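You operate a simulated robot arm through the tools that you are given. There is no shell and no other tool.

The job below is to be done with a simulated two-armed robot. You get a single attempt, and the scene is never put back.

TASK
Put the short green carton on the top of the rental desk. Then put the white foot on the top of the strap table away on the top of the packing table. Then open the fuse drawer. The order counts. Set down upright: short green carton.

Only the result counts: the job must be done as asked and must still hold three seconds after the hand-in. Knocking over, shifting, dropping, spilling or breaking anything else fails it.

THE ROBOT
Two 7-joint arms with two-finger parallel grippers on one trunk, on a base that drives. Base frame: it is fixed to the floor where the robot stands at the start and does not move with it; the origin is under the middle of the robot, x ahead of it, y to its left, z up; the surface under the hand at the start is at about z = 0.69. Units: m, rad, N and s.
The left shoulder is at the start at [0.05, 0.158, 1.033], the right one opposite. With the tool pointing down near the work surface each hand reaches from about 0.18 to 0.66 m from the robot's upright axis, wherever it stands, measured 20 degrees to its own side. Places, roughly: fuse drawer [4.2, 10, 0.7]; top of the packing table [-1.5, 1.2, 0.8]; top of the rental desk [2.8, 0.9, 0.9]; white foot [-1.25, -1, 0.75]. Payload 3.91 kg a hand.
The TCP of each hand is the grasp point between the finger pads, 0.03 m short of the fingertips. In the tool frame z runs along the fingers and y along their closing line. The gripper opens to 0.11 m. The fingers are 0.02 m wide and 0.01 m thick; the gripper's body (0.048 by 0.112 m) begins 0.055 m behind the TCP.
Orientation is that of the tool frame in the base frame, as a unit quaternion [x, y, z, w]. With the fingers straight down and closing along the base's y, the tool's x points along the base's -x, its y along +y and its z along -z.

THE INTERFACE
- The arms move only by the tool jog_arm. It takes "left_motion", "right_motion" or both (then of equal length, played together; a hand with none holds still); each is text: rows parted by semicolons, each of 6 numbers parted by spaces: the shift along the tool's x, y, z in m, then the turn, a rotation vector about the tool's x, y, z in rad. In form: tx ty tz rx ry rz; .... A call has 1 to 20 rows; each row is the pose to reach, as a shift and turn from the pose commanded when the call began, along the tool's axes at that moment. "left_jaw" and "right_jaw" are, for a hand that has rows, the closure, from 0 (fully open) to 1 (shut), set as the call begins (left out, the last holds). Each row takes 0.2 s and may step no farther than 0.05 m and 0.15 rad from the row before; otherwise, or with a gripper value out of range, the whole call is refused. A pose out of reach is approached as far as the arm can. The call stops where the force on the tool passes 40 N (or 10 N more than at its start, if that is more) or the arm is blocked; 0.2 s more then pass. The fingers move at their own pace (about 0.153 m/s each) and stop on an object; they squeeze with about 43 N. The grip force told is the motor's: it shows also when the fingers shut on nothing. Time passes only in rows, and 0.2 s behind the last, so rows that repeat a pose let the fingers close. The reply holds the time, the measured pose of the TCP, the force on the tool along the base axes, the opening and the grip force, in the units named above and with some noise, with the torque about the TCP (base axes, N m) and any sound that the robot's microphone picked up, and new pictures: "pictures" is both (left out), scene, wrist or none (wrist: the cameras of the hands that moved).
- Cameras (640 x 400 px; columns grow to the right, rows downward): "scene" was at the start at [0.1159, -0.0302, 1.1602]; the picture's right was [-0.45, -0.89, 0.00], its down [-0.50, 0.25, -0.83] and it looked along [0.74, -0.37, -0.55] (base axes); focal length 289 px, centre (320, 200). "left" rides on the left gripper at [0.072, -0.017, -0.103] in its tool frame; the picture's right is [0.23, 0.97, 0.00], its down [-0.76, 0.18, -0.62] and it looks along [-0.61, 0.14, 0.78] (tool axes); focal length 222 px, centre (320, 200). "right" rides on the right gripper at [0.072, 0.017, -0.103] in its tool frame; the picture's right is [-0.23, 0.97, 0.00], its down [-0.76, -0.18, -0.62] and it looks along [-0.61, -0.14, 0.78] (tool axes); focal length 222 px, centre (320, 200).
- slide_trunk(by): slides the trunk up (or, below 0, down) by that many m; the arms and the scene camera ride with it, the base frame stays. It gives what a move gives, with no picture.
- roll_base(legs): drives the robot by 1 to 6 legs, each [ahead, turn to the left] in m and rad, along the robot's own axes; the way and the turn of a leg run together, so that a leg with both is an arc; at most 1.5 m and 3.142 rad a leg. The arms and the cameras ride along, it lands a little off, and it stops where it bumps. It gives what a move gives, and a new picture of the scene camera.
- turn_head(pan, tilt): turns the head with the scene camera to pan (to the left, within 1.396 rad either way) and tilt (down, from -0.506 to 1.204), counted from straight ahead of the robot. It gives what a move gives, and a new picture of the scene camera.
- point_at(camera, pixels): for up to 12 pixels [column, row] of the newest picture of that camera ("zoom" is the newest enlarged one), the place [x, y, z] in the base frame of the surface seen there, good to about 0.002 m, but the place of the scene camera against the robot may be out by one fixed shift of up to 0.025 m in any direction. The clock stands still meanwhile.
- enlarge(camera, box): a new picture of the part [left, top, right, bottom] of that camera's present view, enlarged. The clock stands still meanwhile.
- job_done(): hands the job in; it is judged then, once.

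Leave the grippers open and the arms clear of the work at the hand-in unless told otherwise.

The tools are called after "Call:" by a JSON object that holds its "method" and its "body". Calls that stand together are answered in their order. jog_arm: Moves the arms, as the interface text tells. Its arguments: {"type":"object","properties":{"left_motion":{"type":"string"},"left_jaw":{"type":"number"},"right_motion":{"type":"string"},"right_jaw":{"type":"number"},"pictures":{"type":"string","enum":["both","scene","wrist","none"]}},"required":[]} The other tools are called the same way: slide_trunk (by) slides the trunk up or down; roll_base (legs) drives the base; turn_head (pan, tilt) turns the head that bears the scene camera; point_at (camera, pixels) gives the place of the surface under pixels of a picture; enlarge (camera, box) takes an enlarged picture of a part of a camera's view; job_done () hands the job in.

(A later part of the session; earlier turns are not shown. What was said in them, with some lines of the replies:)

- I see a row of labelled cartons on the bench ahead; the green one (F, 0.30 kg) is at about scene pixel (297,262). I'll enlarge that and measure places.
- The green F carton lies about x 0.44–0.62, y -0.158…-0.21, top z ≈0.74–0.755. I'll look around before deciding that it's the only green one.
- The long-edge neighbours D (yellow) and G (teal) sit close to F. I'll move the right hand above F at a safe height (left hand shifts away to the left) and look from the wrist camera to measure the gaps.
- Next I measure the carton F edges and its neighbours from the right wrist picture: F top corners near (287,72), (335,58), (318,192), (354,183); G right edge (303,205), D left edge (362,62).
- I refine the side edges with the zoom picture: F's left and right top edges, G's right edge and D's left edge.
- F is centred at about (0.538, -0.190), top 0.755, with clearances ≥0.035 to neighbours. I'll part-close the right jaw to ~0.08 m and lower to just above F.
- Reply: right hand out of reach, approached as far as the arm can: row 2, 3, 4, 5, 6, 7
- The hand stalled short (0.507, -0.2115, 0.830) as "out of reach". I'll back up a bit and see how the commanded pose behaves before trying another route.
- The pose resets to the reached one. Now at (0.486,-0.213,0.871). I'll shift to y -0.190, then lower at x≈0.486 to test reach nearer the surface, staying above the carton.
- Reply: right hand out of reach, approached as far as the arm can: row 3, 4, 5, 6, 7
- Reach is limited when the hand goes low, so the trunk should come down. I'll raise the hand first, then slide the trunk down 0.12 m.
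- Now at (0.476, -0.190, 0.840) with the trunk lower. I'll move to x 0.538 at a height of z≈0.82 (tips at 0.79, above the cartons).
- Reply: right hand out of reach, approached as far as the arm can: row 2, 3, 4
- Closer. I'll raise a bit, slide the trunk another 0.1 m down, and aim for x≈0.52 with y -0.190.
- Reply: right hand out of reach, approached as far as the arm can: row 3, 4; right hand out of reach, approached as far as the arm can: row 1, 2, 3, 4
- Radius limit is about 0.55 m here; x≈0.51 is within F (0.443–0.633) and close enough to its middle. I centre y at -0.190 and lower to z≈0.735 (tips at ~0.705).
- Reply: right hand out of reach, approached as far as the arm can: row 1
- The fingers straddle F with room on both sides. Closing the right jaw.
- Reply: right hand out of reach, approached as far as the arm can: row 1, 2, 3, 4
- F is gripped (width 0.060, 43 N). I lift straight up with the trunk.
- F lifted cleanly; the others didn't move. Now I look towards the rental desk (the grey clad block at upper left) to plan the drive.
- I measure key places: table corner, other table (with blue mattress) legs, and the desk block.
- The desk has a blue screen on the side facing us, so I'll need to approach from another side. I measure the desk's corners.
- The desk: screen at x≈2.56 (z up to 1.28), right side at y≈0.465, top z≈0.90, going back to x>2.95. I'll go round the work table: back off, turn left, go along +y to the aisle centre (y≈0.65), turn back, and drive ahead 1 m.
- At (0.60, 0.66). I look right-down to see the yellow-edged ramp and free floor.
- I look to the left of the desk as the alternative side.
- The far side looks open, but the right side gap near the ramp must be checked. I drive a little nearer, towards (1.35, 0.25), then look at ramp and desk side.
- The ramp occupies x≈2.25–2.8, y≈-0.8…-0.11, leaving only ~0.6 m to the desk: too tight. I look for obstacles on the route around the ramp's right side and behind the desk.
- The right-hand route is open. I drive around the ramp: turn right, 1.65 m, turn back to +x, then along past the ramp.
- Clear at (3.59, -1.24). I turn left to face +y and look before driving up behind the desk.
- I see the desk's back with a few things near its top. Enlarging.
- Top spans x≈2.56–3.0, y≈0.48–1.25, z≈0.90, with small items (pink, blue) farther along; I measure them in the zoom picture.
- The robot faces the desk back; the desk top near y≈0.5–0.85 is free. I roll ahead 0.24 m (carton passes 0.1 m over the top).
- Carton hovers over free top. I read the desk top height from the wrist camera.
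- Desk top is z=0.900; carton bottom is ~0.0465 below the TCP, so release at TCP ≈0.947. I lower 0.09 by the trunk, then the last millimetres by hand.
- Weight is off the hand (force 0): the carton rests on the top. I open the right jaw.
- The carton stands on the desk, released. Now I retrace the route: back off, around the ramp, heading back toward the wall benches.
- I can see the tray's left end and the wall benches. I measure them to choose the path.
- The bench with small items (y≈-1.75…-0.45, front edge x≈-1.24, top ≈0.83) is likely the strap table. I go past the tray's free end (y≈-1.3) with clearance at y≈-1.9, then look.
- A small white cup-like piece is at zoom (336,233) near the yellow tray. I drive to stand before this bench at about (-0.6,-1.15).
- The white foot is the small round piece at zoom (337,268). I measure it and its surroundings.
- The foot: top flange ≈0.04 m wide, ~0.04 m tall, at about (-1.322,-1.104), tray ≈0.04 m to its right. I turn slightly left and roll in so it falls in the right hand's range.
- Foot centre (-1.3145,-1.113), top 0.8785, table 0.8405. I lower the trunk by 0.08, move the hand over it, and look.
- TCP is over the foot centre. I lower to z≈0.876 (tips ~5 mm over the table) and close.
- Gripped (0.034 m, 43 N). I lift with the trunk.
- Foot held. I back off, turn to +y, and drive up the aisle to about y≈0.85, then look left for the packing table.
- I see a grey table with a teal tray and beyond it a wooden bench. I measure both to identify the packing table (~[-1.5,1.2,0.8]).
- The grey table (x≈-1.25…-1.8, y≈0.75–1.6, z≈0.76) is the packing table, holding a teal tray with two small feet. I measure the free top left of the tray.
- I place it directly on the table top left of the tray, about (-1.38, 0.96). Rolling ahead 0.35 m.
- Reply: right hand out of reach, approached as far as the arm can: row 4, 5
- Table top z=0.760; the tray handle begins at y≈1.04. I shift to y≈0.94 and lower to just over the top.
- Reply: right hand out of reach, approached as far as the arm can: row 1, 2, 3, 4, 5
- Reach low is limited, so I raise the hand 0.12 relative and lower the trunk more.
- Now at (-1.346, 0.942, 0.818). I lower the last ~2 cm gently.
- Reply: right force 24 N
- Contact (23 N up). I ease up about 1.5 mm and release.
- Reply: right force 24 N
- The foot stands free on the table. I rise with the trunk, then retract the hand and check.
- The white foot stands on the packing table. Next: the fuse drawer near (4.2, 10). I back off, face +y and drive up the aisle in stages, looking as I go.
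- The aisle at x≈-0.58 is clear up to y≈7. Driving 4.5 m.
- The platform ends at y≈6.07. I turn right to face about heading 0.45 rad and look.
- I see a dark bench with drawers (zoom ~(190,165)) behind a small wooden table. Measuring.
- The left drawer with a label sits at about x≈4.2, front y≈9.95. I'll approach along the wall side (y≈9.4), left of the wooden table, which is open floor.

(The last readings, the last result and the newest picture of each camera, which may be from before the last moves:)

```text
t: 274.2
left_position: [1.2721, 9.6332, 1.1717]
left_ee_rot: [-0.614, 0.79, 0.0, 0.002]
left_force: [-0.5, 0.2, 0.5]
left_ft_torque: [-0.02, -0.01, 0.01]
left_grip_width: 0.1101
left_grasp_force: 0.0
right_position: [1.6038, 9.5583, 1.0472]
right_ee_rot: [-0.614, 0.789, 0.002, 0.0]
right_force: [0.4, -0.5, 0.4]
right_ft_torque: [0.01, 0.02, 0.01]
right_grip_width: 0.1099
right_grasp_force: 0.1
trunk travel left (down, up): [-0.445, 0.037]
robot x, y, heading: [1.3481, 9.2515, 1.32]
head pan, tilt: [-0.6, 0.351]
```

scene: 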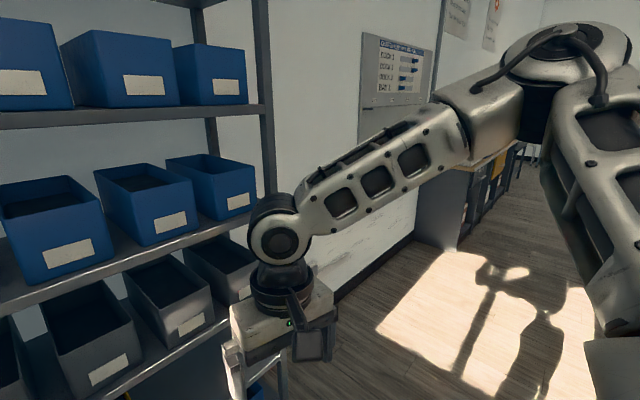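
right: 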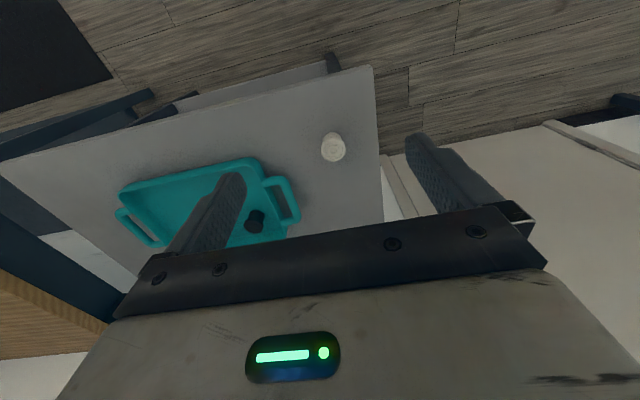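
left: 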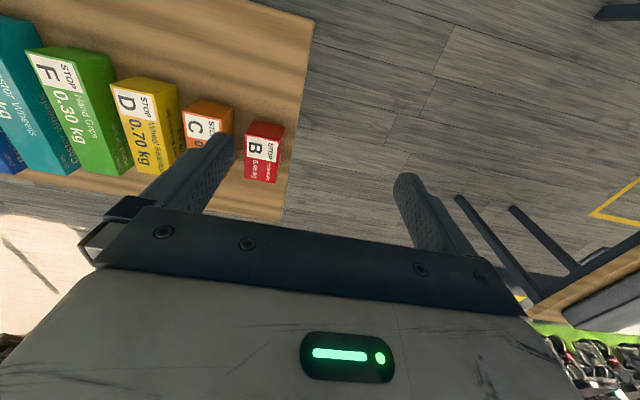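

I'm near the rack; I check its front face before turning.

Call:
{"method": "point_at", "body": {"camera": "scene", "pixels": [[70, 260], [150, 345], [240, 215], [262, 100], [410, 250], [470, 200], [560, 150], [500, 250], [520, 60]]}}

```text
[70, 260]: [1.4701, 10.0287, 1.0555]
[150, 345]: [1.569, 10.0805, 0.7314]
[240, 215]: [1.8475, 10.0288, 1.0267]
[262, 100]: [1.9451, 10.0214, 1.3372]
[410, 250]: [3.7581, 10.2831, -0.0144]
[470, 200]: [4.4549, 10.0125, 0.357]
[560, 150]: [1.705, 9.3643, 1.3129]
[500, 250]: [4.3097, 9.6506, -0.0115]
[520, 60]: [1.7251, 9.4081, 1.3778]
```

Rack front is at y≈10.02: enough clearance. I turn to +x and drive along, stopping in front of the bench.

Call:
{"method": "roll_base", "body": {"legs": [[0, -1.31], [1.5, 0], [0.9, 0]]}}

Call:
{"method": "turn_head", "body": {"pan": 0.6, "tilt": 0.5}}

```text
t: 289.2
left_position: [4.1081, 9.4539, 1.1717]
left_ee_rot: [-0.007, 1.0, -0.002, 0.001]
left_force: [1.3, -0.1, -0.1]
left_ft_torque: [-0.01, 0.01, -0.01]
left_grip_width: 0.1099
left_grasp_force: 0.0
right_position: [4.1212, 9.1146, 1.0444]
right_ee_rot: [-0.008, 1.0, 0.0, 0.002]
right_force: [-0.2, 0.4, -0.3]
right_ft_torque: [0.07, -0.01, -0.01]
right_grip_width: 0.11
right_grasp_force: 0.0
trunk travel left (down, up): [-0.445, 0.037]
robot x, y, heading: [3.7578, 9.2803, 0.012]
head pan, tilt: [-0.6, 0.351]
```

scene: 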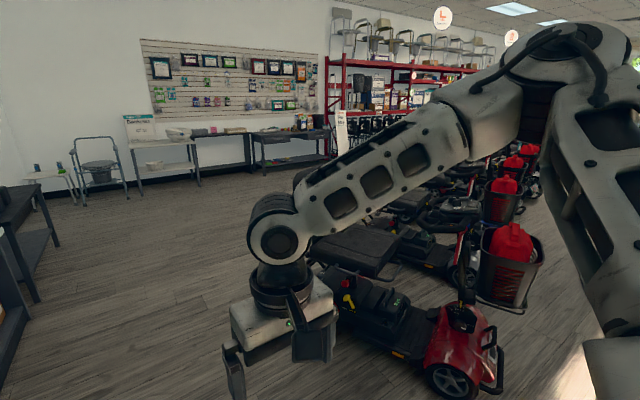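

```text
t: 290.6
left_position: [4.1084, 9.4532, 1.1726]
left_ee_rot: [-0.006, 1.0, 0.0, 0.001]
left_force: [-0.4, -0.5, -0.2]
left_ft_torque: [-0.01, 0.0, -0.01]
left_grip_width: 0.11
left_grasp_force: 0.1
right_position: [4.1222, 9.1156, 1.0451]
right_ee_rot: [-0.007, 1.0, 0.001, 0.001]
right_force: [0.1, 0.2, -0.5]
right_ft_torque: [0.0, -0.02, -0.02]
right_grip_width: 0.11
right_grasp_force: 0.0
trunk travel left (down, up): [-0.445, 0.037]
robot x, y, heading: [3.7572, 9.2851, 0.011]
head pan, tilt: [0.6, 0.499]
```

scene: 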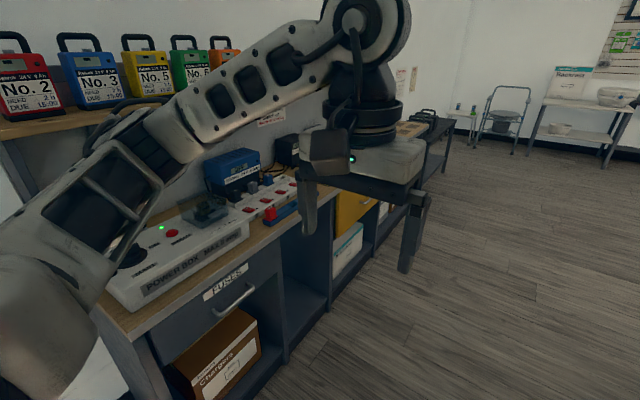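

The drawer labelled "FUSES" is at (227,283) with a bar handle at (233,300). I measure it, the shelf, and my own left arm.

Call:
{"method": "point_at", "body": {"camera": "scene", "pixels": [[212, 316], [233, 301], [252, 288], [225, 285], [105, 315], [150, 360], [275, 262], [40, 125], [230, 95], [110, 190], [180, 330], [20, 100]]}}

Call:
{"method": "enlarge", "body": {"camera": "scene", "box": [90, 200, 350, 390]}}

```text
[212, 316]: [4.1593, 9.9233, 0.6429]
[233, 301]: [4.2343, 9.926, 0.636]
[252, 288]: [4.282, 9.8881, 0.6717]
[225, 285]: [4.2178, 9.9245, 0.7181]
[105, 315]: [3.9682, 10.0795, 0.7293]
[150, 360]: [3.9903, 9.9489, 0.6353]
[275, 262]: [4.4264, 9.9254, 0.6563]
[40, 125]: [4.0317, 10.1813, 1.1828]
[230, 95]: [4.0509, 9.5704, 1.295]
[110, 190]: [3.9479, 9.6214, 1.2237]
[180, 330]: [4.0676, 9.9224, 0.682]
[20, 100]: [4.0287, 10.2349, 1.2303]
```

```text
2.11 times, centred on (220, 295) of scene
```

zoom: 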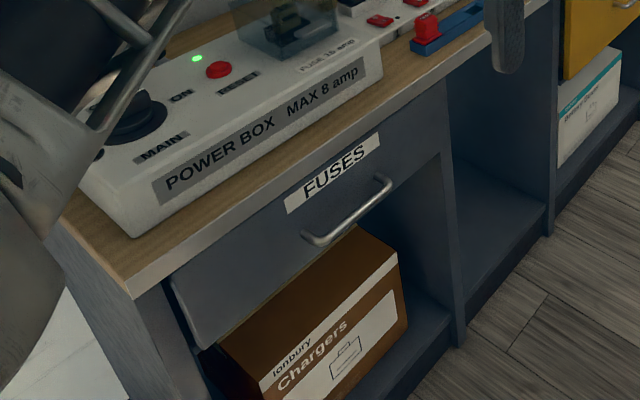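

The FUSES drawer front is y≈9.924, with a horizontal bar handle from x≈4.16 to 4.285 at about y≈9.888, z≈0.68. I place the robot at about (4.03, 9.29) facing the bench.

Call:
{"method": "roll_base", "body": {"legs": [[0.28, 0], [0, 1.56]]}}

Call:
{"method": "turn_head", "body": {"pan": -0.2, "tilt": 0.75}}

```text
t: 296.4
left_position: [3.8585, 9.6341, 1.1719]
left_ee_rot: [0.714, -0.7, 0.0, -0.003]
left_force: [-0.8, 0.4, -0.3]
left_ft_torque: [-0.01, -0.01, -0.01]
left_grip_width: 0.1099
left_grasp_force: 0.0
right_position: [4.1978, 9.6498, 1.0461]
right_ee_rot: [0.715, -0.699, -0.002, -0.001]
right_force: [0.7, -1.1, 0.0]
right_ft_torque: [0.01, 0.02, 0.02]
right_grip_width: 0.1102
right_grasp_force: 0.0
trunk travel left (down, up): [-0.445, 0.037]
robot x, y, heading: [4.033, 9.2851, 1.591]
head pan, tilt: [0.6, 0.499]
```

scene: 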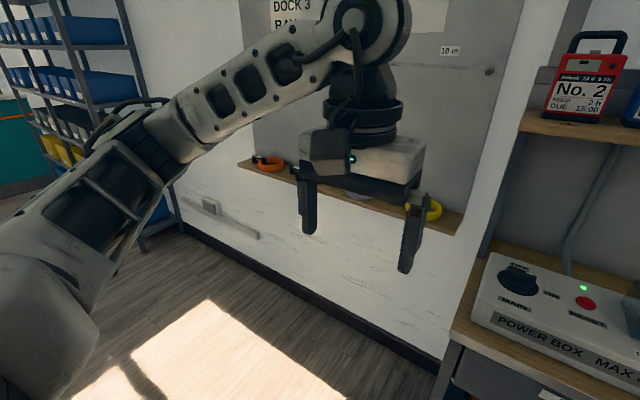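

```text
t: 297.6
left_position: [3.8569, 9.634, 1.1728]
left_ee_rot: [0.714, -0.7, 0.001, -0.001]
left_force: [0.2, 0.0, 0.3]
left_ft_torque: [0.03, 0.01, 0.0]
left_grip_width: 0.11
left_grasp_force: 0.0
right_position: [4.1971, 9.6495, 1.0454]
right_ee_rot: [0.715, -0.699, -0.001, 0.0]
right_force: [0.0, -0.2, -0.5]
right_ft_torque: [0.02, 0.01, 0.03]
right_grip_width: 0.11
right_grasp_force: 0.1
trunk travel left (down, up): [-0.445, 0.037]
robot x, y, heading: [4.0305, 9.2847, 1.59]
head pan, tilt: [-0.201, 0.75]
```

scene: 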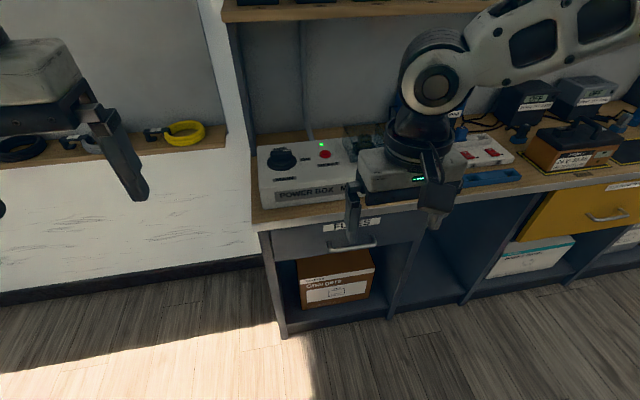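

Call:
{"method": "point_at", "body": {"camera": "scene", "pixels": [[330, 248], [352, 245], [374, 240], [352, 224], [300, 250], [410, 225], [350, 205], [300, 218], [352, 237], [345, 248]]}}

Call:
{"method": "enlarge", "body": {"camera": "scene", "box": [260, 170, 440, 290]}}

```text
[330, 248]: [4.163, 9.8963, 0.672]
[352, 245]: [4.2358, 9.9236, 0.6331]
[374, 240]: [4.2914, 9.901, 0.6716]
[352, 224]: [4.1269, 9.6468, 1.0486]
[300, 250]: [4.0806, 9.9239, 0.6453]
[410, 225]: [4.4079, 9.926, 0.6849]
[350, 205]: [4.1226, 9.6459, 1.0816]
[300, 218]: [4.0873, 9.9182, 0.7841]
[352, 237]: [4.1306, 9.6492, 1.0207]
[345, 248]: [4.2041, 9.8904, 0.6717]
```

```text
3.33 times, centred on (350, 230) of scene
```

zoom: 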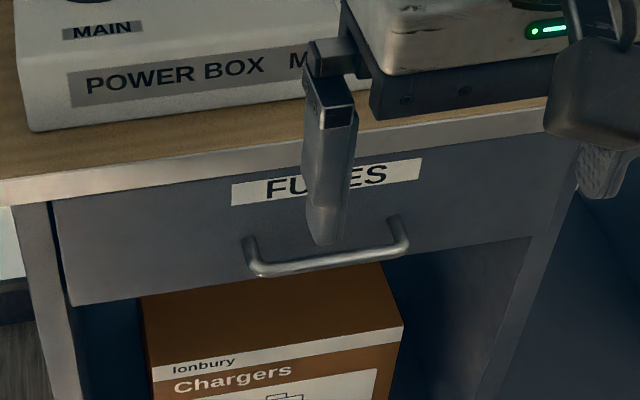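

I lower the trunk by 0.3 so the right hand is near handle height, then pitch the tool forward to horizontal while moving slightly ahead.

Call:
{"method": "slide_trunk", "body": {"by": -0.3}}

Call:
{"method": "jog_arm", "body": {"right_motion": "-0.01 0 0 0 -0.14 0; -0.02 0 0 0 -0.28 0; -0.03 0 0 0 -0.42 0; -0.04 0 0 0 -0.56 0; -0.05 0 0 0 -0.7 0; -0.06 0 0 0 -0.84 0; -0.07 0 0 0 -0.98 0; -0.08 0 0 0 -1.12 0; -0.09 0 0 0 -1.26 0; -0.1 0 0 0 -1.4 0; -0.11 0 0 0 -1.5 0; -0.11 0 0 0 -1.571 0; -0.11 0 0 0 -1.571 0"}}

```text
t: 300.6
left_position: [3.8579, 9.6351, 0.8731]
left_ee_rot: [0.714, -0.7, 0.0, 0.0]
left_force: [-0.4, 0.7, -0.1]
left_ft_torque: [-0.01, 0.0, -0.02]
left_grip_width: 0.1099
left_grasp_force: 0.0
right_position: [4.197, 9.6506, 0.7456]
right_ee_rot: [0.715, -0.699, -0.002, -0.001]
right_force: [0.7, -0.9, 0.3]
right_ft_torque: [-0.01, 0.02, 0.01]
right_grip_width: 0.1101
right_grasp_force: 0.1
trunk travel left (down, up): [-0.145, 0.337]
robot x, y, heading: [4.0343, 9.2828, 1.593]
head pan, tilt: [-0.201, 0.75]
```

```text
t: 303.4
left_position: [3.8577, 9.6343, 0.8716]
left_ee_rot: [0.714, -0.7, 0.0, -0.001]
left_force: [-0.4, 0.1, 0.7]
left_ft_torque: [-0.02, 0.0, -0.02]
left_grip_width: 0.1098
left_grasp_force: 0.0
right_position: [4.2137, 9.7618, 0.7698]
right_ee_rot: [-0.504, 0.494, 0.507, 0.494]
right_force: [0.2, 0.1, -0.3]
right_ft_torque: [-0.01, 0.02, 0.0]
right_grip_width: 0.11
right_grasp_force: 0.0
right hand out of reach, approached as far as the arm can: row 10, 11, 12, 13
trunk travel left (down, up): [-0.145, 0.337]
robot x, y, heading: [4.0336, 9.2886, 1.588]
head pan, tilt: [-0.201, 0.75]
```

scene: 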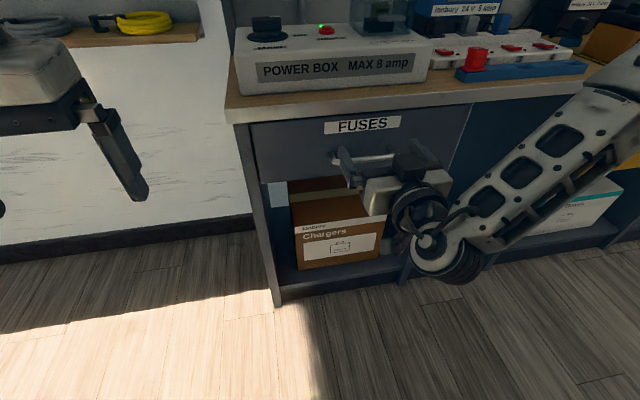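
right: 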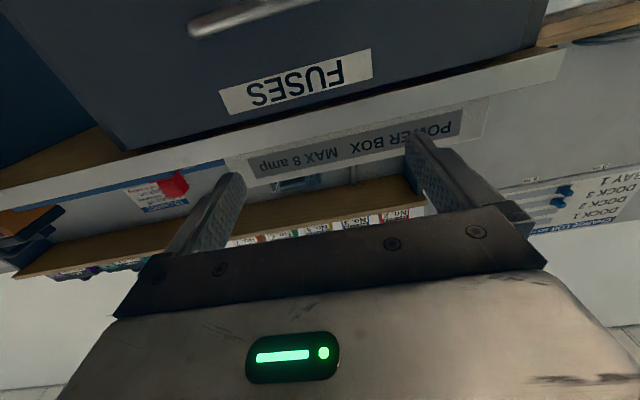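

The tool now points at the bench. Next I roll it 90° about its own axis so the jaws close vertically.

Call:
{"method": "jog_arm", "body": {"right_motion": "0 0 0 0 0 0.14; 0 0 0 0 0 0.28; 0 0 0 0 0 0.42; 0 0 0 0 0 0.56; 0 0 0 0 0 0.7; 0 0 0 0 0 0.84; 0 0 0 0 0 0.98; 0 0 0 0 0 1.12; 0 0 0 0 0 1.26; 0 0 0 0 0 1.4; 0 0 0 0 0 1.5; 0 0 0 0 0 1.571; 0 0 0 0 0 1.571"}}

```text
t: 306.1
left_position: [3.858, 9.6341, 0.8716]
left_ee_rot: [0.714, -0.7, 0.001, -0.002]
left_force: [0.2, 0.3, -0.7]
left_ft_torque: [-0.01, -0.02, -0.03]
left_grip_width: 0.1101
left_grasp_force: 0.1
right_position: [4.3404, 9.7315, 0.9048]
right_ee_rot: [-0.005, 0.711, 0.703, -0.002]
right_force: [-0.5, 0.8, -0.4]
right_ft_torque: [-0.03, 0.04, -0.01]
right_grip_width: 0.1101
right_grasp_force: 0.1
right hand out of reach, approached as far as the arm can: row 5, 6, 7, 8, 9, 10, 11, 12, 13
trunk travel left (down, up): [-0.145, 0.337]
robot x, y, heading: [4.0321, 9.2868, 1.584]
head pan, tilt: [-0.201, 0.75]
```

scene: 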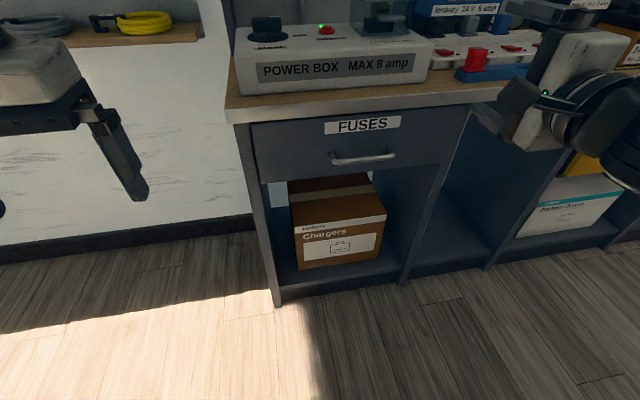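
right: 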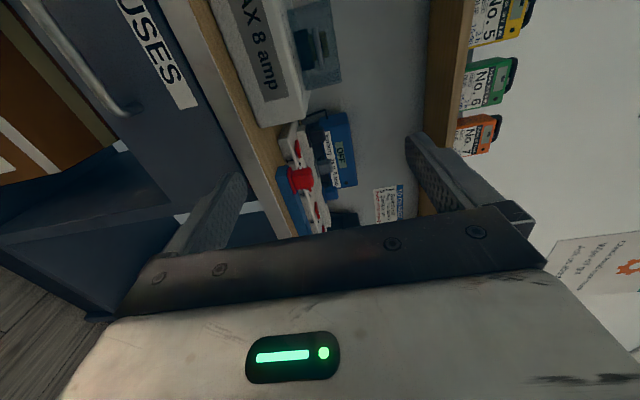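

That orientation is reachable only farther right and higher. I go back and try the opposite roll (jaws vertical, camera on the other side).

Call:
{"method": "jog_arm", "body": {"right_motion": "0.01 -0.01 0 0 0 -0.14; 0.02 -0.02 0 0 0 -0.28; 0.03 -0.035 0.005 0 0 -0.42; 0.045 -0.05 0.01 0 0 -0.56; 0.06 -0.065 0.01 0 0 -0.7; 0.07 -0.08 0.015 0 0 -0.84; 0.085 -0.09 0.02 0 0 -0.98; 0.1 -0.105 0.02 0 0 -1.12; 0.11 -0.12 0.02 0 0 -1.26; 0.12 -0.13 0.02 0 0 -1.4; 0.127 -0.135 0.02 0 0 -1.5; 0.127 -0.135 0.02 0 0 -1.571", "pictures": "none"}}

Call:
{"method": "jog_arm", "body": {"right_motion": "0 0 0 0 0 -0.14; 0 0 0 0 0 -0.28; 0 0 0 0 0 -0.42; 0 0 0 0 0 -0.56; 0 0 0 0 0 -0.7; 0 0 0 0 0 -0.84; 0 0 0 0 0 -0.98; 0 0 0 0 0 -1.12; 0 0 0 0 0 -1.26; 0 0 0 0 0 -1.4; 0 0 0 0 0 -1.5; 0 0 0 0 0 -1.571; 0 0 0 0 0 -1.571"}}

```text
t: 308.8
left_position: [3.859, 9.6351, 0.8721]
left_ee_rot: [0.714, -0.7, -0.001, -0.001]
left_force: [0.0, 0.4, 0.4]
left_ft_torque: [0.01, 0.01, 0.01]
left_grip_width: 0.1099
left_grasp_force: 0.1
right_position: [4.2137, 9.7469, 0.7727]
right_ee_rot: [-0.505, 0.494, 0.506, 0.495]
right_force: [-0.5, -0.3, 1.2]
right_ft_torque: [0.03, 0.0, -0.01]
right_grip_width: 0.11
right_grasp_force: 0.0
right hand out of reach, approached as far as the arm can: row 1, 2, 3
trunk travel left (down, up): [-0.145, 0.337]
robot x, y, heading: [4.034, 9.2853, 1.587]
head pan, tilt: [-0.201, 0.75]
```

```text
t: 311.6
left_position: [3.8586, 9.6339, 0.8715]
left_ee_rot: [0.715, -0.699, 0.0, -0.001]
left_force: [0.4, 0.4, -0.4]
left_ft_torque: [-0.03, 0.0, -0.03]
left_grip_width: 0.1101
left_grasp_force: 0.1
right_position: [4.2128, 9.7476, 0.774]
right_ee_rot: [-0.705, -0.008, 0.009, 0.709]
right_force: [-0.7, -0.1, -0.6]
right_ft_torque: [-0.03, 0.05, 0.02]
right_grip_width: 0.1098
right_grasp_force: 0.0
trunk travel left (down, up): [-0.145, 0.337]
robot x, y, heading: [4.0344, 9.281, 1.592]
head pan, tilt: [-0.201, 0.75]
```

scene: 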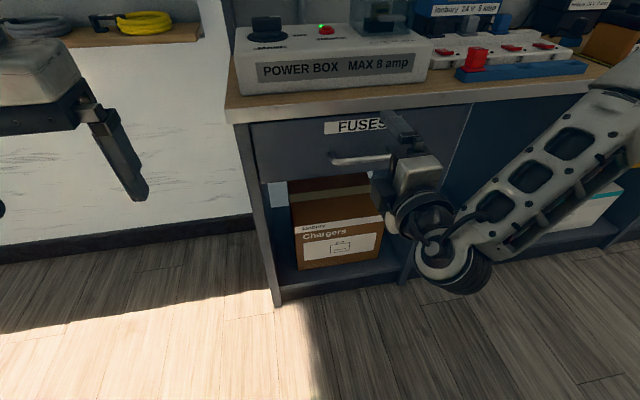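
right: 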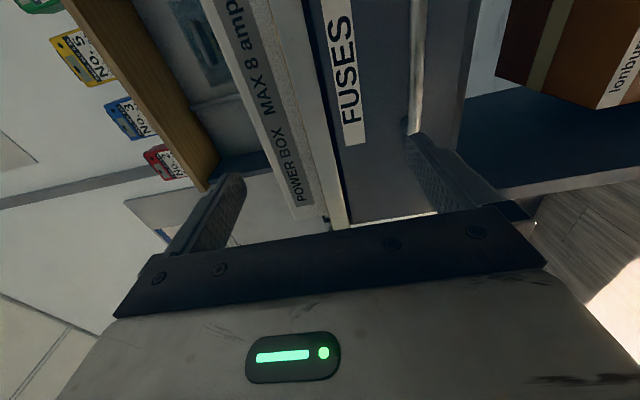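

This roll works: hand at (4.213, 9.748, 0.774), jaws vertical. I measure the handle from the wrist camera (bar at ~(416,60)–(412,130)).

Call:
{"method": "enlarge", "body": {"camera": "right", "box": [320, 0, 500, 150]}}

Call:
{"method": "point_at", "body": {"camera": "right", "pixels": [[418, 20], [417, 50], [416, 90], [413, 120], [390, 60], [440, 60], [350, 80], [335, 200]]}}

```text
2.67 times, centred on (410, 75) of right
```

zoom: 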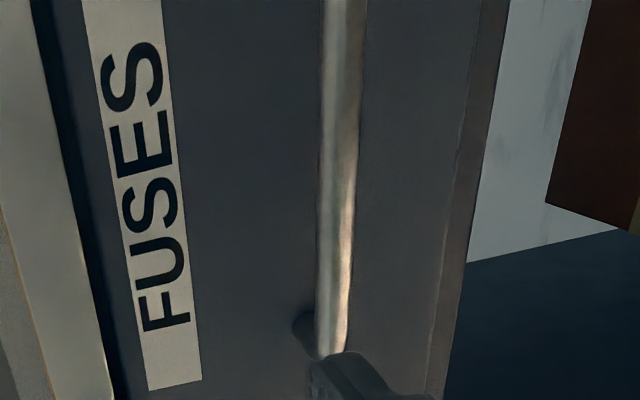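

```text
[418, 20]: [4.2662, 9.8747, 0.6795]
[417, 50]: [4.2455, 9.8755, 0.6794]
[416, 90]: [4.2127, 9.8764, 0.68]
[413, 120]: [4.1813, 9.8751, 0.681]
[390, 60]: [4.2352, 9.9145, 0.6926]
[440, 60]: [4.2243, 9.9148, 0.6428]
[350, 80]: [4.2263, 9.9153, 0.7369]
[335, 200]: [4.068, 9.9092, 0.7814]
```

The bar: y≈9.88, z≈0.680, x≈4.16–4.29; drawer face y≈9.915. I lower the trunk 0.094 so the TCP is at bar height, half-close the jaw, and check.

Call:
{"method": "slide_trunk", "body": {"by": -0.094}}

Call:
{"method": "jog_arm", "body": {"right_motion": "0.006 0 0 0 0 0; 0.012 0 0.02 0 0 0; 0.012 0 0.04 0 0 0; 0.012 0 0.055 0 0 0; 0.012 0 0.055 0 0 0", "right_jaw": 0.45}}

```text
t: 312.8
left_position: [3.8583, 9.635, 0.7777]
left_ee_rot: [0.714, -0.7, -0.001, -0.002]
left_force: [-0.3, 0.8, -0.3]
left_ft_torque: [0.01, -0.02, -0.03]
left_grip_width: 0.1099
left_grasp_force: 0.1
right_position: [4.2129, 9.7483, 0.6795]
right_ee_rot: [-0.706, -0.007, 0.009, 0.708]
right_force: [-0.2, 0.0, 0.3]
right_ft_torque: [0.0, 0.02, 0.0]
right_grip_width: 0.1101
right_grasp_force: 0.1
trunk travel left (down, up): [-0.051, 0.431]
robot x, y, heading: [4.0332, 9.2862, 1.591]
head pan, tilt: [-0.201, 0.75]
```

```text
t: 314.0
left_position: [3.8574, 9.634, 0.7776]
left_ee_rot: [0.715, -0.7, 0.0, -0.002]
left_force: [-0.5, 0.0, -0.9]
left_ft_torque: [-0.02, -0.01, 0.01]
left_grip_width: 0.1098
left_grasp_force: 0.1
right_position: [4.2252, 9.8025, 0.6806]
right_ee_rot: [-0.706, -0.007, 0.009, 0.708]
right_force: [0.1, -0.7, 0.9]
right_ft_torque: [0.02, -0.02, -0.01]
right_grip_width: 0.0604
right_grasp_force: 0.2
trunk travel left (down, up): [-0.051, 0.431]
robot x, y, heading: [4.0327, 9.2804, 1.588]
head pan, tilt: [-0.201, 0.75]
```

scene: 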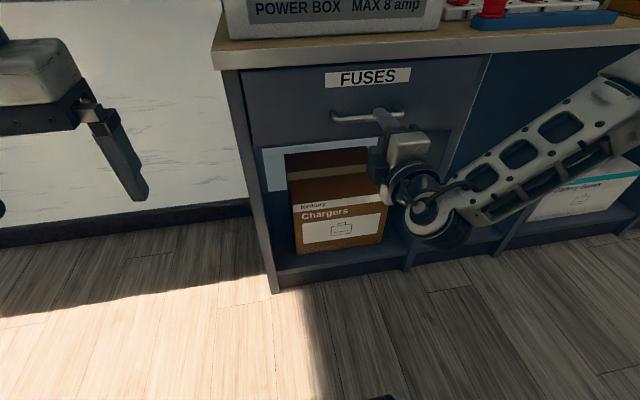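
right: 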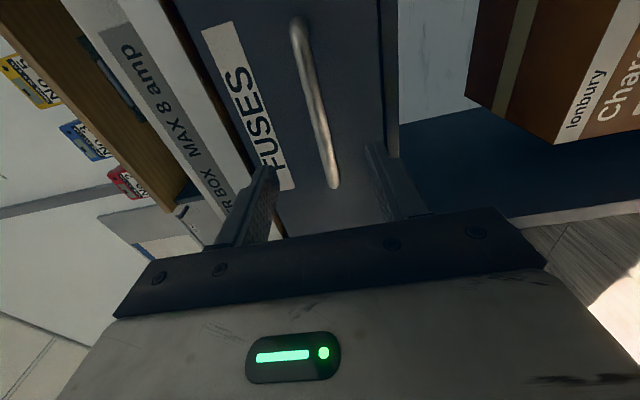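

Call:
{"method": "point_at", "body": {"camera": "right", "pixels": [[300, 40], [312, 90], [322, 130], [330, 175], [350, 150], [265, 190], [375, 160]]}}

```text
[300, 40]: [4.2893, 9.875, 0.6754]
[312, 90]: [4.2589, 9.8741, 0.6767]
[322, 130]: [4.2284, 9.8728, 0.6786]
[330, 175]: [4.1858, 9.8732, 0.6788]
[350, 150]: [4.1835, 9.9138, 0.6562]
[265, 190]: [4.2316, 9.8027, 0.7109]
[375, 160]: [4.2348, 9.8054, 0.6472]
```

Bar between the jaws. I move ahead 0.068 m (tips ~1.3 cm short of the drawer face) and close.

Call:
{"method": "jog_arm", "body": {"right_motion": "0 0.001 0.02 0 0 0; 0 0.002 0.04 0 0 0; 0 0.002 0.055 0 0 0; 0 0.002 0.068 0 0 0; 0 0.002 0.068 0 0 0", "pictures": "wrist"}}

Call:
{"method": "jog_arm", "body": {"right_motion": "0 0 0 0 0 0; 0 0 0 0 0 0; 0 0 0 0 0 0; 0 0 0 0 0 0", "right_jaw": 1}}

```text
t: 315.2
left_position: [3.8584, 9.6348, 0.7782]
left_ee_rot: [0.715, -0.699, 0.0, -0.002]
left_force: [0.1, 0.0, 0.2]
left_ft_torque: [-0.04, -0.01, -0.02]
left_grip_width: 0.11
left_grasp_force: 0.1
right_position: [4.2295, 9.8685, 0.6851]
right_ee_rot: [-0.706, -0.007, 0.009, 0.708]
right_force: [0.1, 1.1, -0.2]
right_ft_torque: [0.0, 0.02, 0.0]
right_grip_width: 0.0605
right_grasp_force: 0.1
right hand out of reach, approached as far as the arm can: row 3, 4, 5
trunk travel left (down, up): [-0.051, 0.431]
robot x, y, heading: [4.0333, 9.2878, 1.587]
head pan, tilt: [-0.201, 0.75]
```

right: 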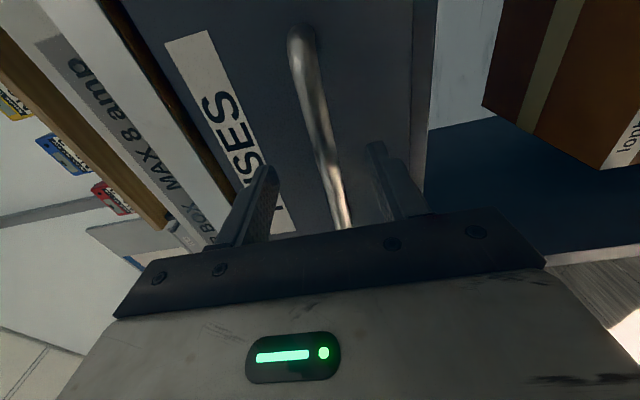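

```text
t: 316.2
left_position: [3.8581, 9.6361, 0.7765]
left_ee_rot: [0.714, -0.7, 0.001, 0.0]
left_force: [-0.3, -0.4, -0.1]
left_ft_torque: [-0.01, 0.02, 0.01]
left_grip_width: 0.11
left_grasp_force: 0.1
right_position: [4.2285, 9.8668, 0.6783]
right_ee_rot: [0.712, 0.009, -0.01, -0.702]
right_force: [-3.2, -1.1, -28.1]
right_ft_torque: [-0.37, -0.13, -0.49]
right_grip_width: 0.0123
right_grasp_force: 44.9
trunk travel left (down, up): [-0.051, 0.431]
robot x, y, heading: [4.0327, 9.2848, 1.586]
head pan, tilt: [-0.201, 0.75]
```

scene: 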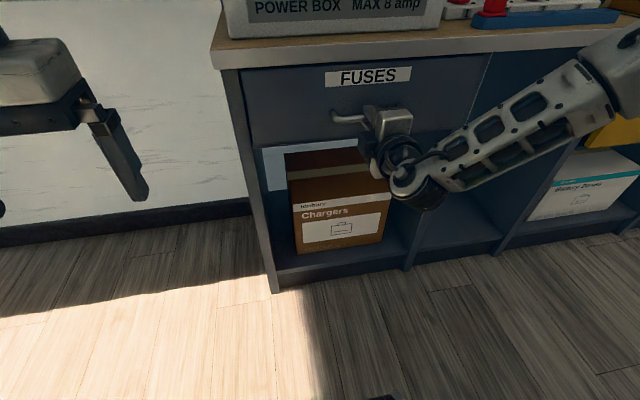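
right: 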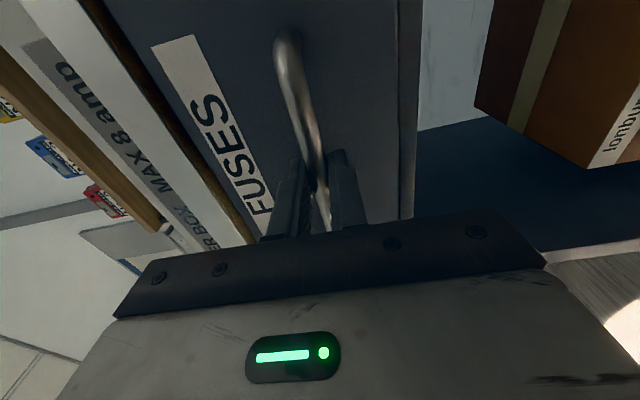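

Bar gripped (0.012 m). The hand sits ~6 mm high (28 N down), so I relax that with the trunk, then pull back a little with the arm to test.

Call:
{"method": "slide_trunk", "body": {"by": -0.007}}

Call:
{"method": "jog_arm", "body": {"right_motion": "0 0 -0.01 0 0 0; 0 0 -0.02 0 0 0; 0 0 -0.03 0 0 0; 0 0 -0.04 0 0 0; 0 0 -0.04 0 0 0"}}

```text
t: 316.8
left_position: [3.8587, 9.635, 0.771]
left_ee_rot: [0.715, -0.699, -0.001, -0.001]
left_force: [-1.0, 0.2, 0.1]
left_ft_torque: [-0.01, 0.03, 0.0]
left_grip_width: 0.11
left_grasp_force: 0.0
right_position: [4.2282, 9.8685, 0.6773]
right_ee_rot: [-0.706, -0.007, 0.01, 0.708]
right_force: [1.3, -8.1, -12.9]
right_ft_torque: [-0.1, -0.19, 0.96]
right_grip_width: 0.0127
right_grasp_force: 44.8
trunk travel left (down, up): [-0.044, 0.438]
robot x, y, heading: [4.0321, 9.283, 1.584]
head pan, tilt: [-0.201, 0.75]
```

```text
t: 318.0
left_position: [3.8576, 9.6351, 0.771]
left_ee_rot: [0.715, -0.7, 0.001, -0.001]
left_force: [0.3, 0.2, -0.7]
left_ft_torque: [-0.03, -0.01, -0.03]
left_grip_width: 0.11
left_grasp_force: 0.0
right_position: [4.229, 9.8289, 0.6779]
right_ee_rot: [-0.706, -0.008, 0.01, 0.708]
right_force: [-9.6, 1.8, -6.9]
right_ft_torque: [-0.09, -0.02, -0.74]
right_grip_width: 0.0128
right_grasp_force: 44.7
trunk travel left (down, up): [-0.044, 0.438]
robot x, y, heading: [4.0315, 9.2863, 1.585]
head pan, tilt: [-0.201, 0.75]
```

scene: 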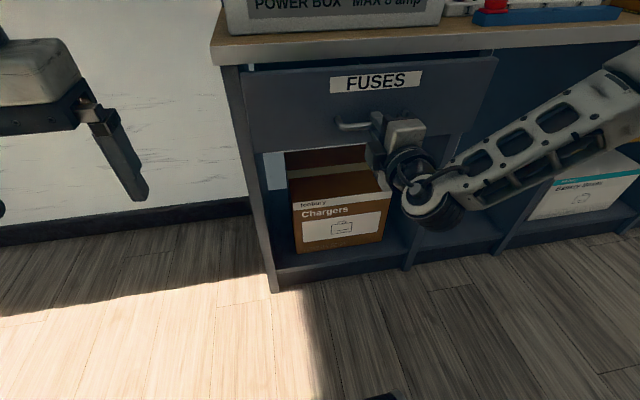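
right: 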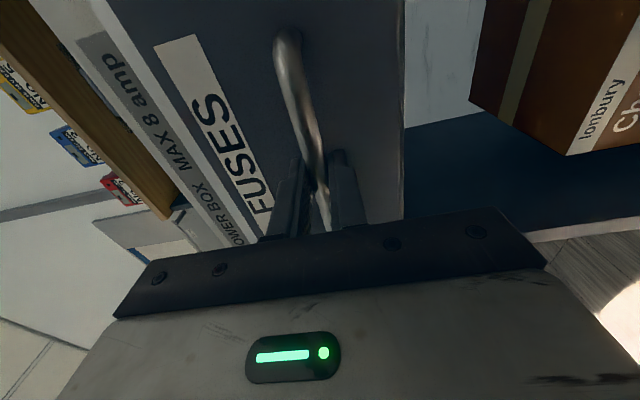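

The drawer slides out (4 cm so far). I pull on with the arm, correcting the small sideways drift.

Call:
{"method": "jog_arm", "body": {"right_motion": "-0.001 0 -0.015 0 0 0; -0.002 0 -0.03 0 0 0; -0.002 0 -0.045 0 0 0; -0.003 0 -0.06 0 0 0; -0.003 0 -0.075 0 0 0; -0.004 0 -0.09 0 0 0; -0.004 0 -0.1 0 0 0; -0.004 0 -0.1 0 0 0"}}

```text
t: 319.8
left_position: [3.859, 9.6345, 0.7716]
left_ee_rot: [0.714, -0.7, 0.0, -0.001]
left_force: [0.2, 0.0, -0.4]
left_ft_torque: [-0.03, 0.02, -0.02]
left_grip_width: 0.1098
left_grasp_force: 0.0
right_position: [4.2285, 9.7284, 0.679]
right_ee_rot: [-0.706, -0.005, 0.007, 0.708]
right_force: [8.2, 1.9, -0.1]
right_ft_torque: [0.0, -0.17, -1.11]
right_grip_width: 0.0127
right_grasp_force: 44.8
trunk travel left (down, up): [-0.044, 0.438]
robot x, y, heading: [4.0356, 9.2856, 1.585]
head pan, tilt: [-0.201, 0.75]
```

scene: 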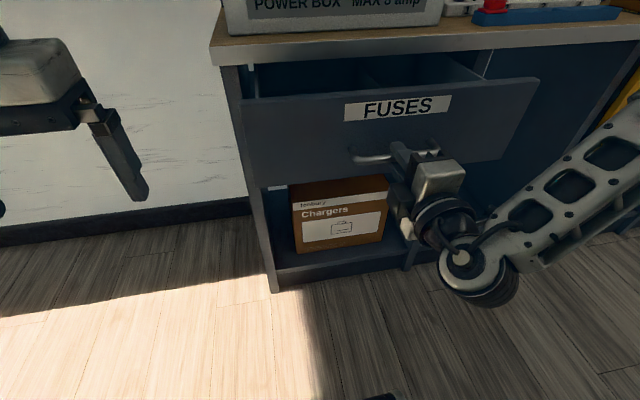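
right: 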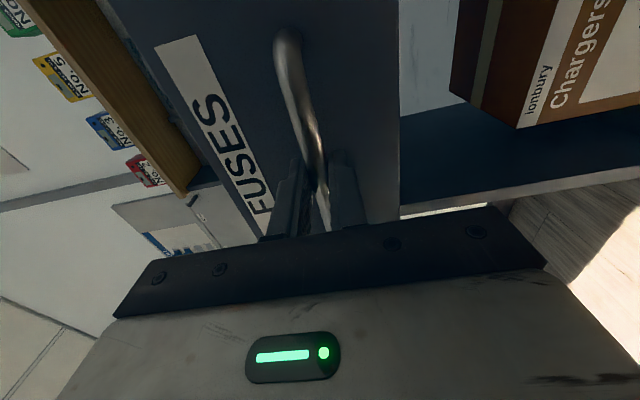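

14 cm open, pulling freely. I continue another 10 cm or until it stops.

Call:
{"method": "jog_arm", "body": {"right_motion": "0 0 -0.015 0 0 0; 0 0 -0.03 0 0 0; -0.001 0 -0.045 0 0 0; -0.001 0 -0.06 0 0 0; -0.001 0 -0.075 0 0 0; -0.002 0 -0.09 0 0 0; -0.002 0 -0.1 0 0 0; -0.002 0 -0.1 0 0 0"}}

```text
t: 320.5
left_position: [3.8597, 9.6353, 0.772]
left_ee_rot: [0.714, -0.7, -0.001, -0.002]
left_force: [0.3, -0.5, -0.2]
left_ft_torque: [0.0, 0.0, -0.01]
left_grip_width: 0.11
left_grasp_force: 0.0
right_position: [4.2285, 9.7061, 0.6785]
right_ee_rot: [-0.698, -0.003, 0.009, 0.716]
right_force: [4.0, -1.0, 7.1]
right_ft_torque: [0.09, -0.35, 0.68]
right_grip_width: 0.0126
right_grasp_force: 44.7
right hand out of reach, approached as far as the arm can: row 2, 3
trunk travel left (down, up): [-0.044, 0.438]
robot x, y, heading: [4.0349, 9.2854, 1.584]
head pan, tilt: [-0.201, 0.75]
stopped in row 3 (right hand): the force on the tool passed its limit at 41 N (the readings are from after the stop); the commanded pose is now the measured one
```

scene: 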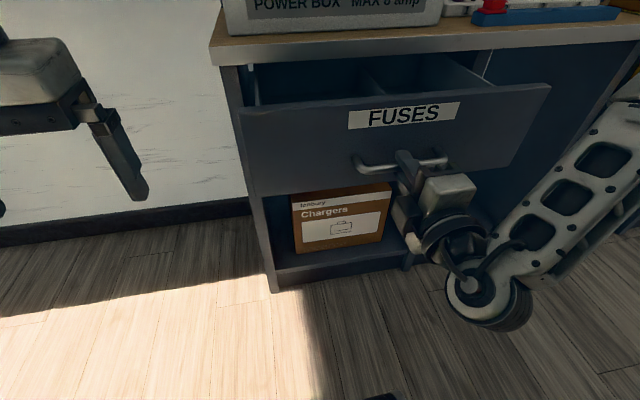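
right: 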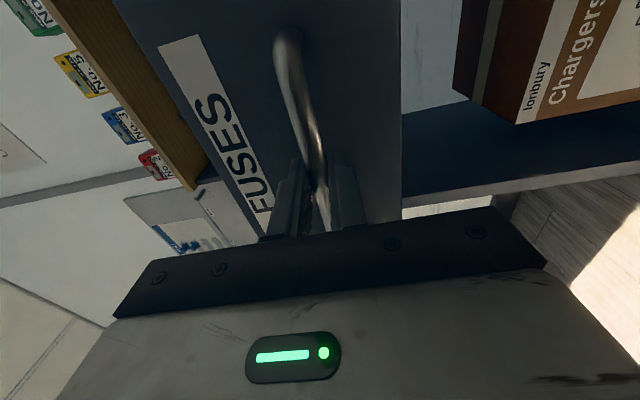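

The arm can't retract further here; I finish by rolling the base back gently with the grip held.

Call:
{"method": "roll_base", "body": {"legs": [[-0.06, 0]]}}

```text
t: 321.5
left_position: [3.8587, 9.5759, 0.7708]
left_ee_rot: [0.714, -0.7, 0.0, -0.002]
left_force: [-0.9, -1.0, 0.0]
left_ft_torque: [-0.03, 0.01, -0.02]
left_grip_width: 0.1099
left_grasp_force: 0.0
right_position: [4.2296, 9.6447, 0.6782]
right_ee_rot: [-0.698, -0.005, 0.008, 0.716]
right_force: [-1.1, -2.4, 14.4]
right_ft_torque: [0.2, -0.26, -0.48]
right_grip_width: 0.0126
right_grasp_force: 45.1
trunk travel left (down, up): [-0.044, 0.438]
robot x, y, heading: [4.0328, 9.224, 1.589]
head pan, tilt: [-0.201, 0.75]
```

scene: 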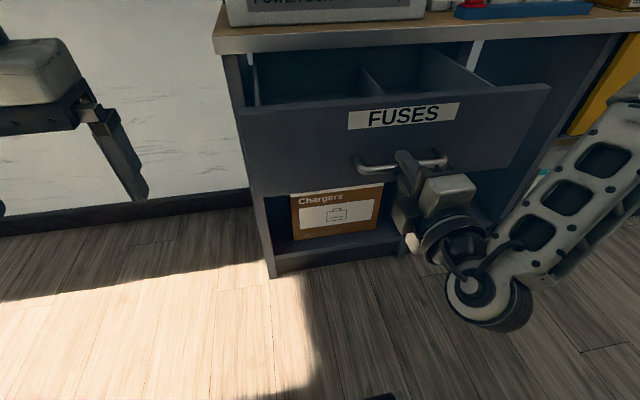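

22 cm open now. I continue with small steps, watching for the end stop.

Call:
{"method": "roll_base", "body": {"legs": [[-0.04, 0]]}}

```text
t: 322.4
left_position: [3.861, 9.5342, 0.7717]
left_ee_rot: [0.714, -0.7, -0.001, -0.001]
left_force: [0.4, -0.5, 0.3]
left_ft_torque: [0.03, -0.03, 0.04]
left_grip_width: 0.11
left_grasp_force: 0.0
right_position: [4.2287, 9.6056, 0.6778]
right_ee_rot: [-0.698, -0.005, 0.009, 0.716]
right_force: [-6.8, -1.6, 6.3]
right_ft_torque: [0.06, -0.34, -0.37]
right_grip_width: 0.0126
right_grasp_force: 45.3
trunk travel left (down, up): [-0.044, 0.438]
robot x, y, heading: [4.0322, 9.1866, 1.591]
head pan, tilt: [-0.201, 0.75]
```

scene: 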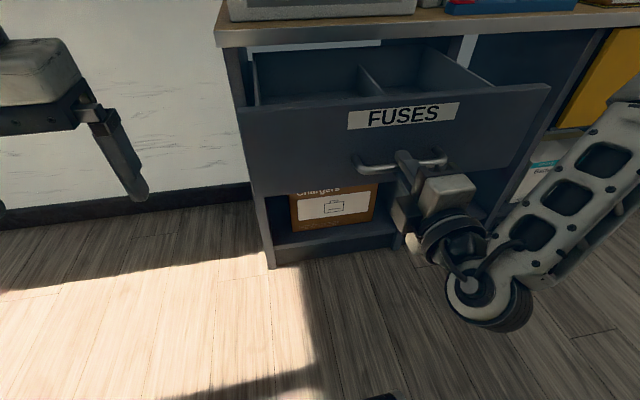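

Call:
{"method": "roll_base", "body": {"legs": [[-0.03, 0]]}}

```text
t: 323.2
left_position: [3.8611, 9.5056, 0.7714]
left_ee_rot: [0.714, -0.7, 0.0, -0.001]
left_force: [-0.1, 0.0, 0.5]
left_ft_torque: [0.0, 0.0, -0.04]
left_grip_width: 0.1099
left_grasp_force: 0.0
right_position: [4.2297, 9.5751, 0.6781]
right_ee_rot: [-0.697, -0.005, 0.01, 0.717]
right_force: [-4.6, -1.0, 2.2]
right_ft_torque: [0.02, -0.35, -0.43]
right_grip_width: 0.0125
right_grasp_force: 44.6
trunk travel left (down, up): [-0.044, 0.438]
robot x, y, heading: [4.0349, 9.1515, 1.586]
head pan, tilt: [-0.201, 0.75]
```

scene: 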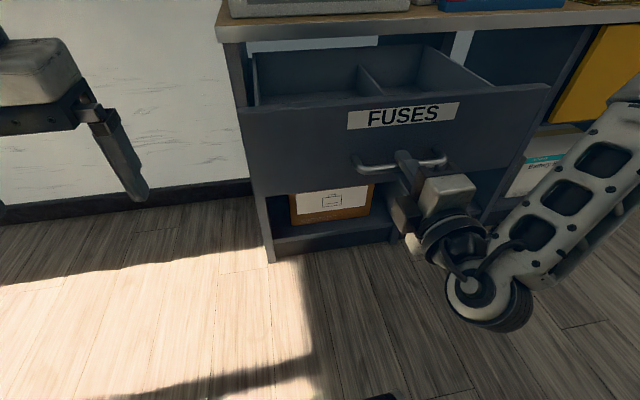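

Call:
{"method": "point_at", "body": {"camera": "scene", "pixels": [[300, 60], [415, 60], [440, 60], [300, 45], [300, 95], [360, 75], [420, 80], [350, 40], [300, 110], [460, 45]]}}

Call:
{"method": "enlarge", "body": {"camera": "scene", "box": [210, 20, 570, 220]}}

```text
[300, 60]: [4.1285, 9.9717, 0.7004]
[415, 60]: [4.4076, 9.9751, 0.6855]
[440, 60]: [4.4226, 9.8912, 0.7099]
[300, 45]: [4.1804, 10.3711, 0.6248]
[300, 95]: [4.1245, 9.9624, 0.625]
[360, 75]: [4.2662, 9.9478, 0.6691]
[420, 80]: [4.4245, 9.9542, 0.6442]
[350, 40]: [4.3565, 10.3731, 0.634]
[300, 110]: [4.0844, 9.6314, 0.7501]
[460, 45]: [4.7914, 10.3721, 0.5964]
```

```text
1.78 times, centred on (390, 120) of scene
```

zoom: 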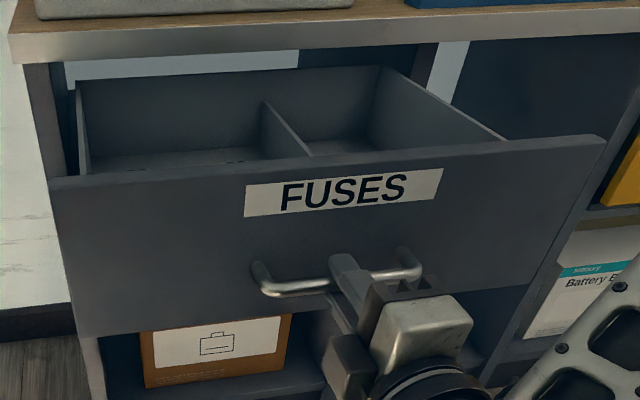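

The drawer's back wall is nearly at the bench front, so it's almost fully out. One more small pull to feel for the stop.

Call:
{"method": "roll_base", "body": {"legs": [[-0.02, 0]]}}

```text
t: 324.0
left_position: [3.8601, 9.4943, 0.7718]
left_ee_rot: [0.715, -0.7, -0.001, -0.003]
left_force: [0.2, -0.3, -0.4]
left_ft_torque: [0.03, -0.02, -0.03]
left_grip_width: 0.11
left_grasp_force: 0.0
right_position: [4.2292, 9.567, 0.6776]
right_ee_rot: [-0.697, -0.006, 0.007, 0.717]
right_force: [-0.6, 2.0, -3.2]
right_ft_torque: [-0.07, -0.09, -0.12]
right_grip_width: 0.0127
right_grasp_force: 44.9
trunk travel left (down, up): [-0.044, 0.438]
robot x, y, heading: [4.0389, 9.1442, 1.584]
head pan, tilt: [-0.201, 0.75]
stopped in leg 1: the force on the tool passed its limit at 45 N (the readings are from after the stop); the commanded pose is now the measured one
```

scene: 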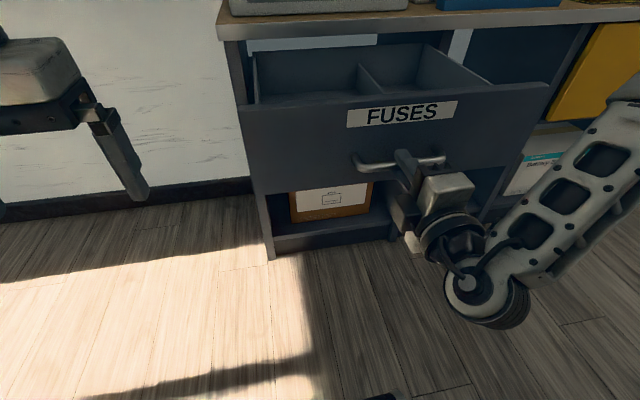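

The end stop is reached (~0.30 m out). I release the handle, then roll straight back.

Call:
{"method": "jog_arm", "body": {"right_motion": "0 0 0 0 0 0; 0 0 0 0 0 0; 0 0 0 0 0 0", "right_jaw": 0.4, "pictures": "wrist"}}

Call:
{"method": "roll_base", "body": {"legs": [[-0.2, 0]]}}

```text
t: 324.8
left_position: [3.8604, 9.493, 0.7716]
left_ee_rot: [0.714, -0.7, -0.001, -0.002]
left_force: [-0.1, 0.5, 0.1]
left_ft_torque: [-0.02, 0.05, 0.02]
left_grip_width: 0.1101
left_grasp_force: 0.0
right_position: [4.2303, 9.5652, 0.6779]
right_ee_rot: [-0.696, -0.006, 0.008, 0.718]
right_force: [-0.2, -1.0, 0.4]
right_ft_torque: [0.01, 0.0, 0.02]
right_grip_width: 0.0661
right_grasp_force: 0.0
trunk travel left (down, up): [-0.044, 0.438]
robot x, y, heading: [4.0355, 9.1444, 1.589]
head pan, tilt: [-0.201, 0.75]
```

right: 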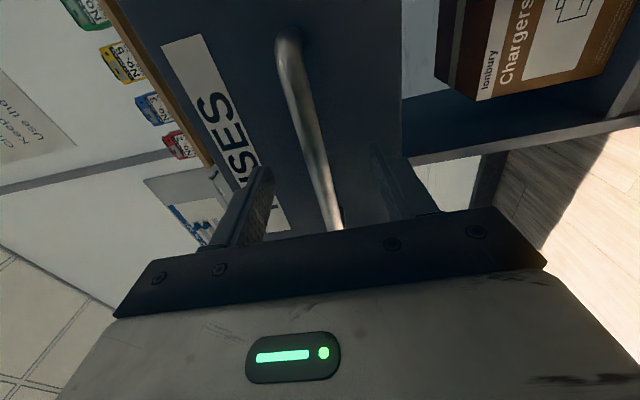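

```text
t: 326.4
left_position: [3.8644, 9.2957, 0.7709]
left_ee_rot: [0.715, -0.7, -0.001, -0.002]
left_force: [-0.3, -0.1, -0.7]
left_ft_torque: [0.01, -0.01, -0.02]
left_grip_width: 0.1101
left_grasp_force: 0.1
right_position: [4.2332, 9.3684, 0.6792]
right_ee_rot: [-0.696, -0.006, 0.007, 0.718]
right_force: [0.0, -0.5, -0.1]
right_ft_torque: [0.02, 0.02, -0.02]
right_grip_width: 0.0662
right_grasp_force: 0.0
trunk travel left (down, up): [-0.044, 0.438]
robot x, y, heading: [4.0383, 8.9432, 1.591]
head pan, tilt: [-0.201, 0.75]
```

scene: 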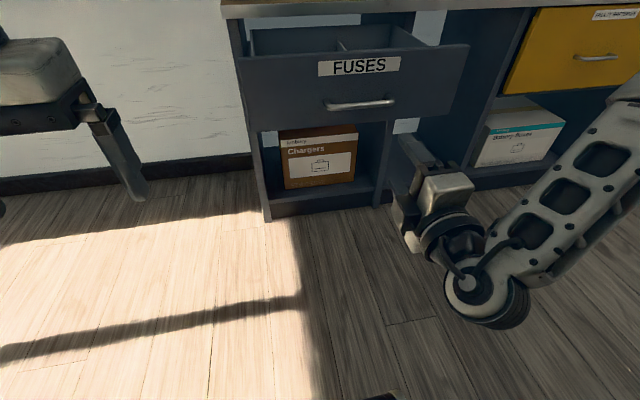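

The drawer stays open and the hand is clear. I open the right jaw fully and verify the drawer's position.

Call:
{"method": "jog_arm", "body": {"right_motion": "0 0 0 0 0 0; 0 0 0 0 0 0; 0 0 0 0 0 0", "right_jaw": 0, "pictures": "scene"}}

Call:
{"method": "point_at", "body": {"camera": "scene", "pixels": [[300, 85], [430, 90], [360, 104], [260, 190], [300, 40]]}}

```text
t: 327.2
left_position: [3.8653, 9.295, 0.7711]
left_ee_rot: [0.715, -0.699, -0.001, -0.001]
left_force: [0.3, -0.4, 0.7]
left_ft_torque: [-0.03, -0.03, 0.0]
left_grip_width: 0.1099
left_grasp_force: 0.1
right_position: [4.2337, 9.3683, 0.6776]
right_ee_rot: [-0.696, -0.006, 0.007, 0.718]
right_force: [0.4, 0.1, -1.1]
right_ft_torque: [0.0, -0.01, -0.02]
right_grip_width: 0.1099
right_grasp_force: 0.2
trunk travel left (down, up): [-0.044, 0.438]
robot x, y, heading: [4.0444, 8.9437, 1.586]
head pan, tilt: [-0.201, 0.75]
```

scene: 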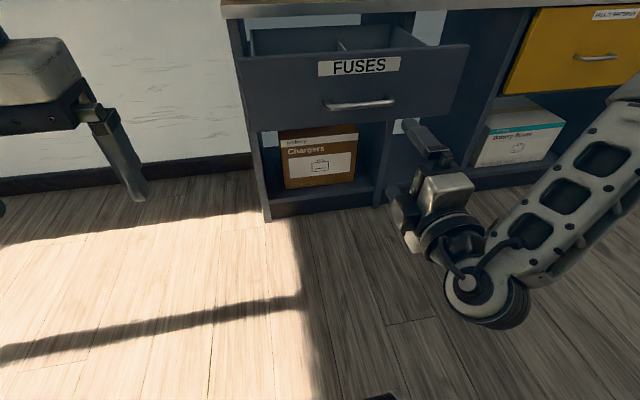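

```text
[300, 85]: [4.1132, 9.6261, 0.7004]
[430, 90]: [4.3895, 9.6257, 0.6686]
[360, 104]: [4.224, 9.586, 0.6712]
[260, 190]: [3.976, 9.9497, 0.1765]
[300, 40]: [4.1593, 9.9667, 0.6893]
```

The drawer front is at y≈9.626, about 0.30 m out from its shut place at 9.92, and it stays there. The carton stands on the rental desk, the white foot stands on the packing table, and the grippers are open and clear. I hand the job in.

Call:
{"method": "job_done", "body": {}}

```text
The job is handed in.
```

I did all three steps in the order you gave and handed the job in. I haven't seen a verdict on it.

- **Green carton:** I took the green carton marked F (0.30 kg) and set it on the rental desk with its label side up, as it was on the table. It was the only green carton I saw.
- **White foot:** I picked it up from the bench at about y = -1.1 and stood it on the packing table, beside the teal tray rather than in it. I saw no sign naming the strap table, so I matched it by the position you gave.
- **Fuse drawer:** I pulled the drawer labelled FUSES out to its end stop, about 0.30 m. It stayed open after I let go of the handle.

I saw nothing else knocked or moved along the way. I checked the carton and the foot right after setting each one down, but didn't go back to look again before handing in. Both grippers are open and clear of the work.
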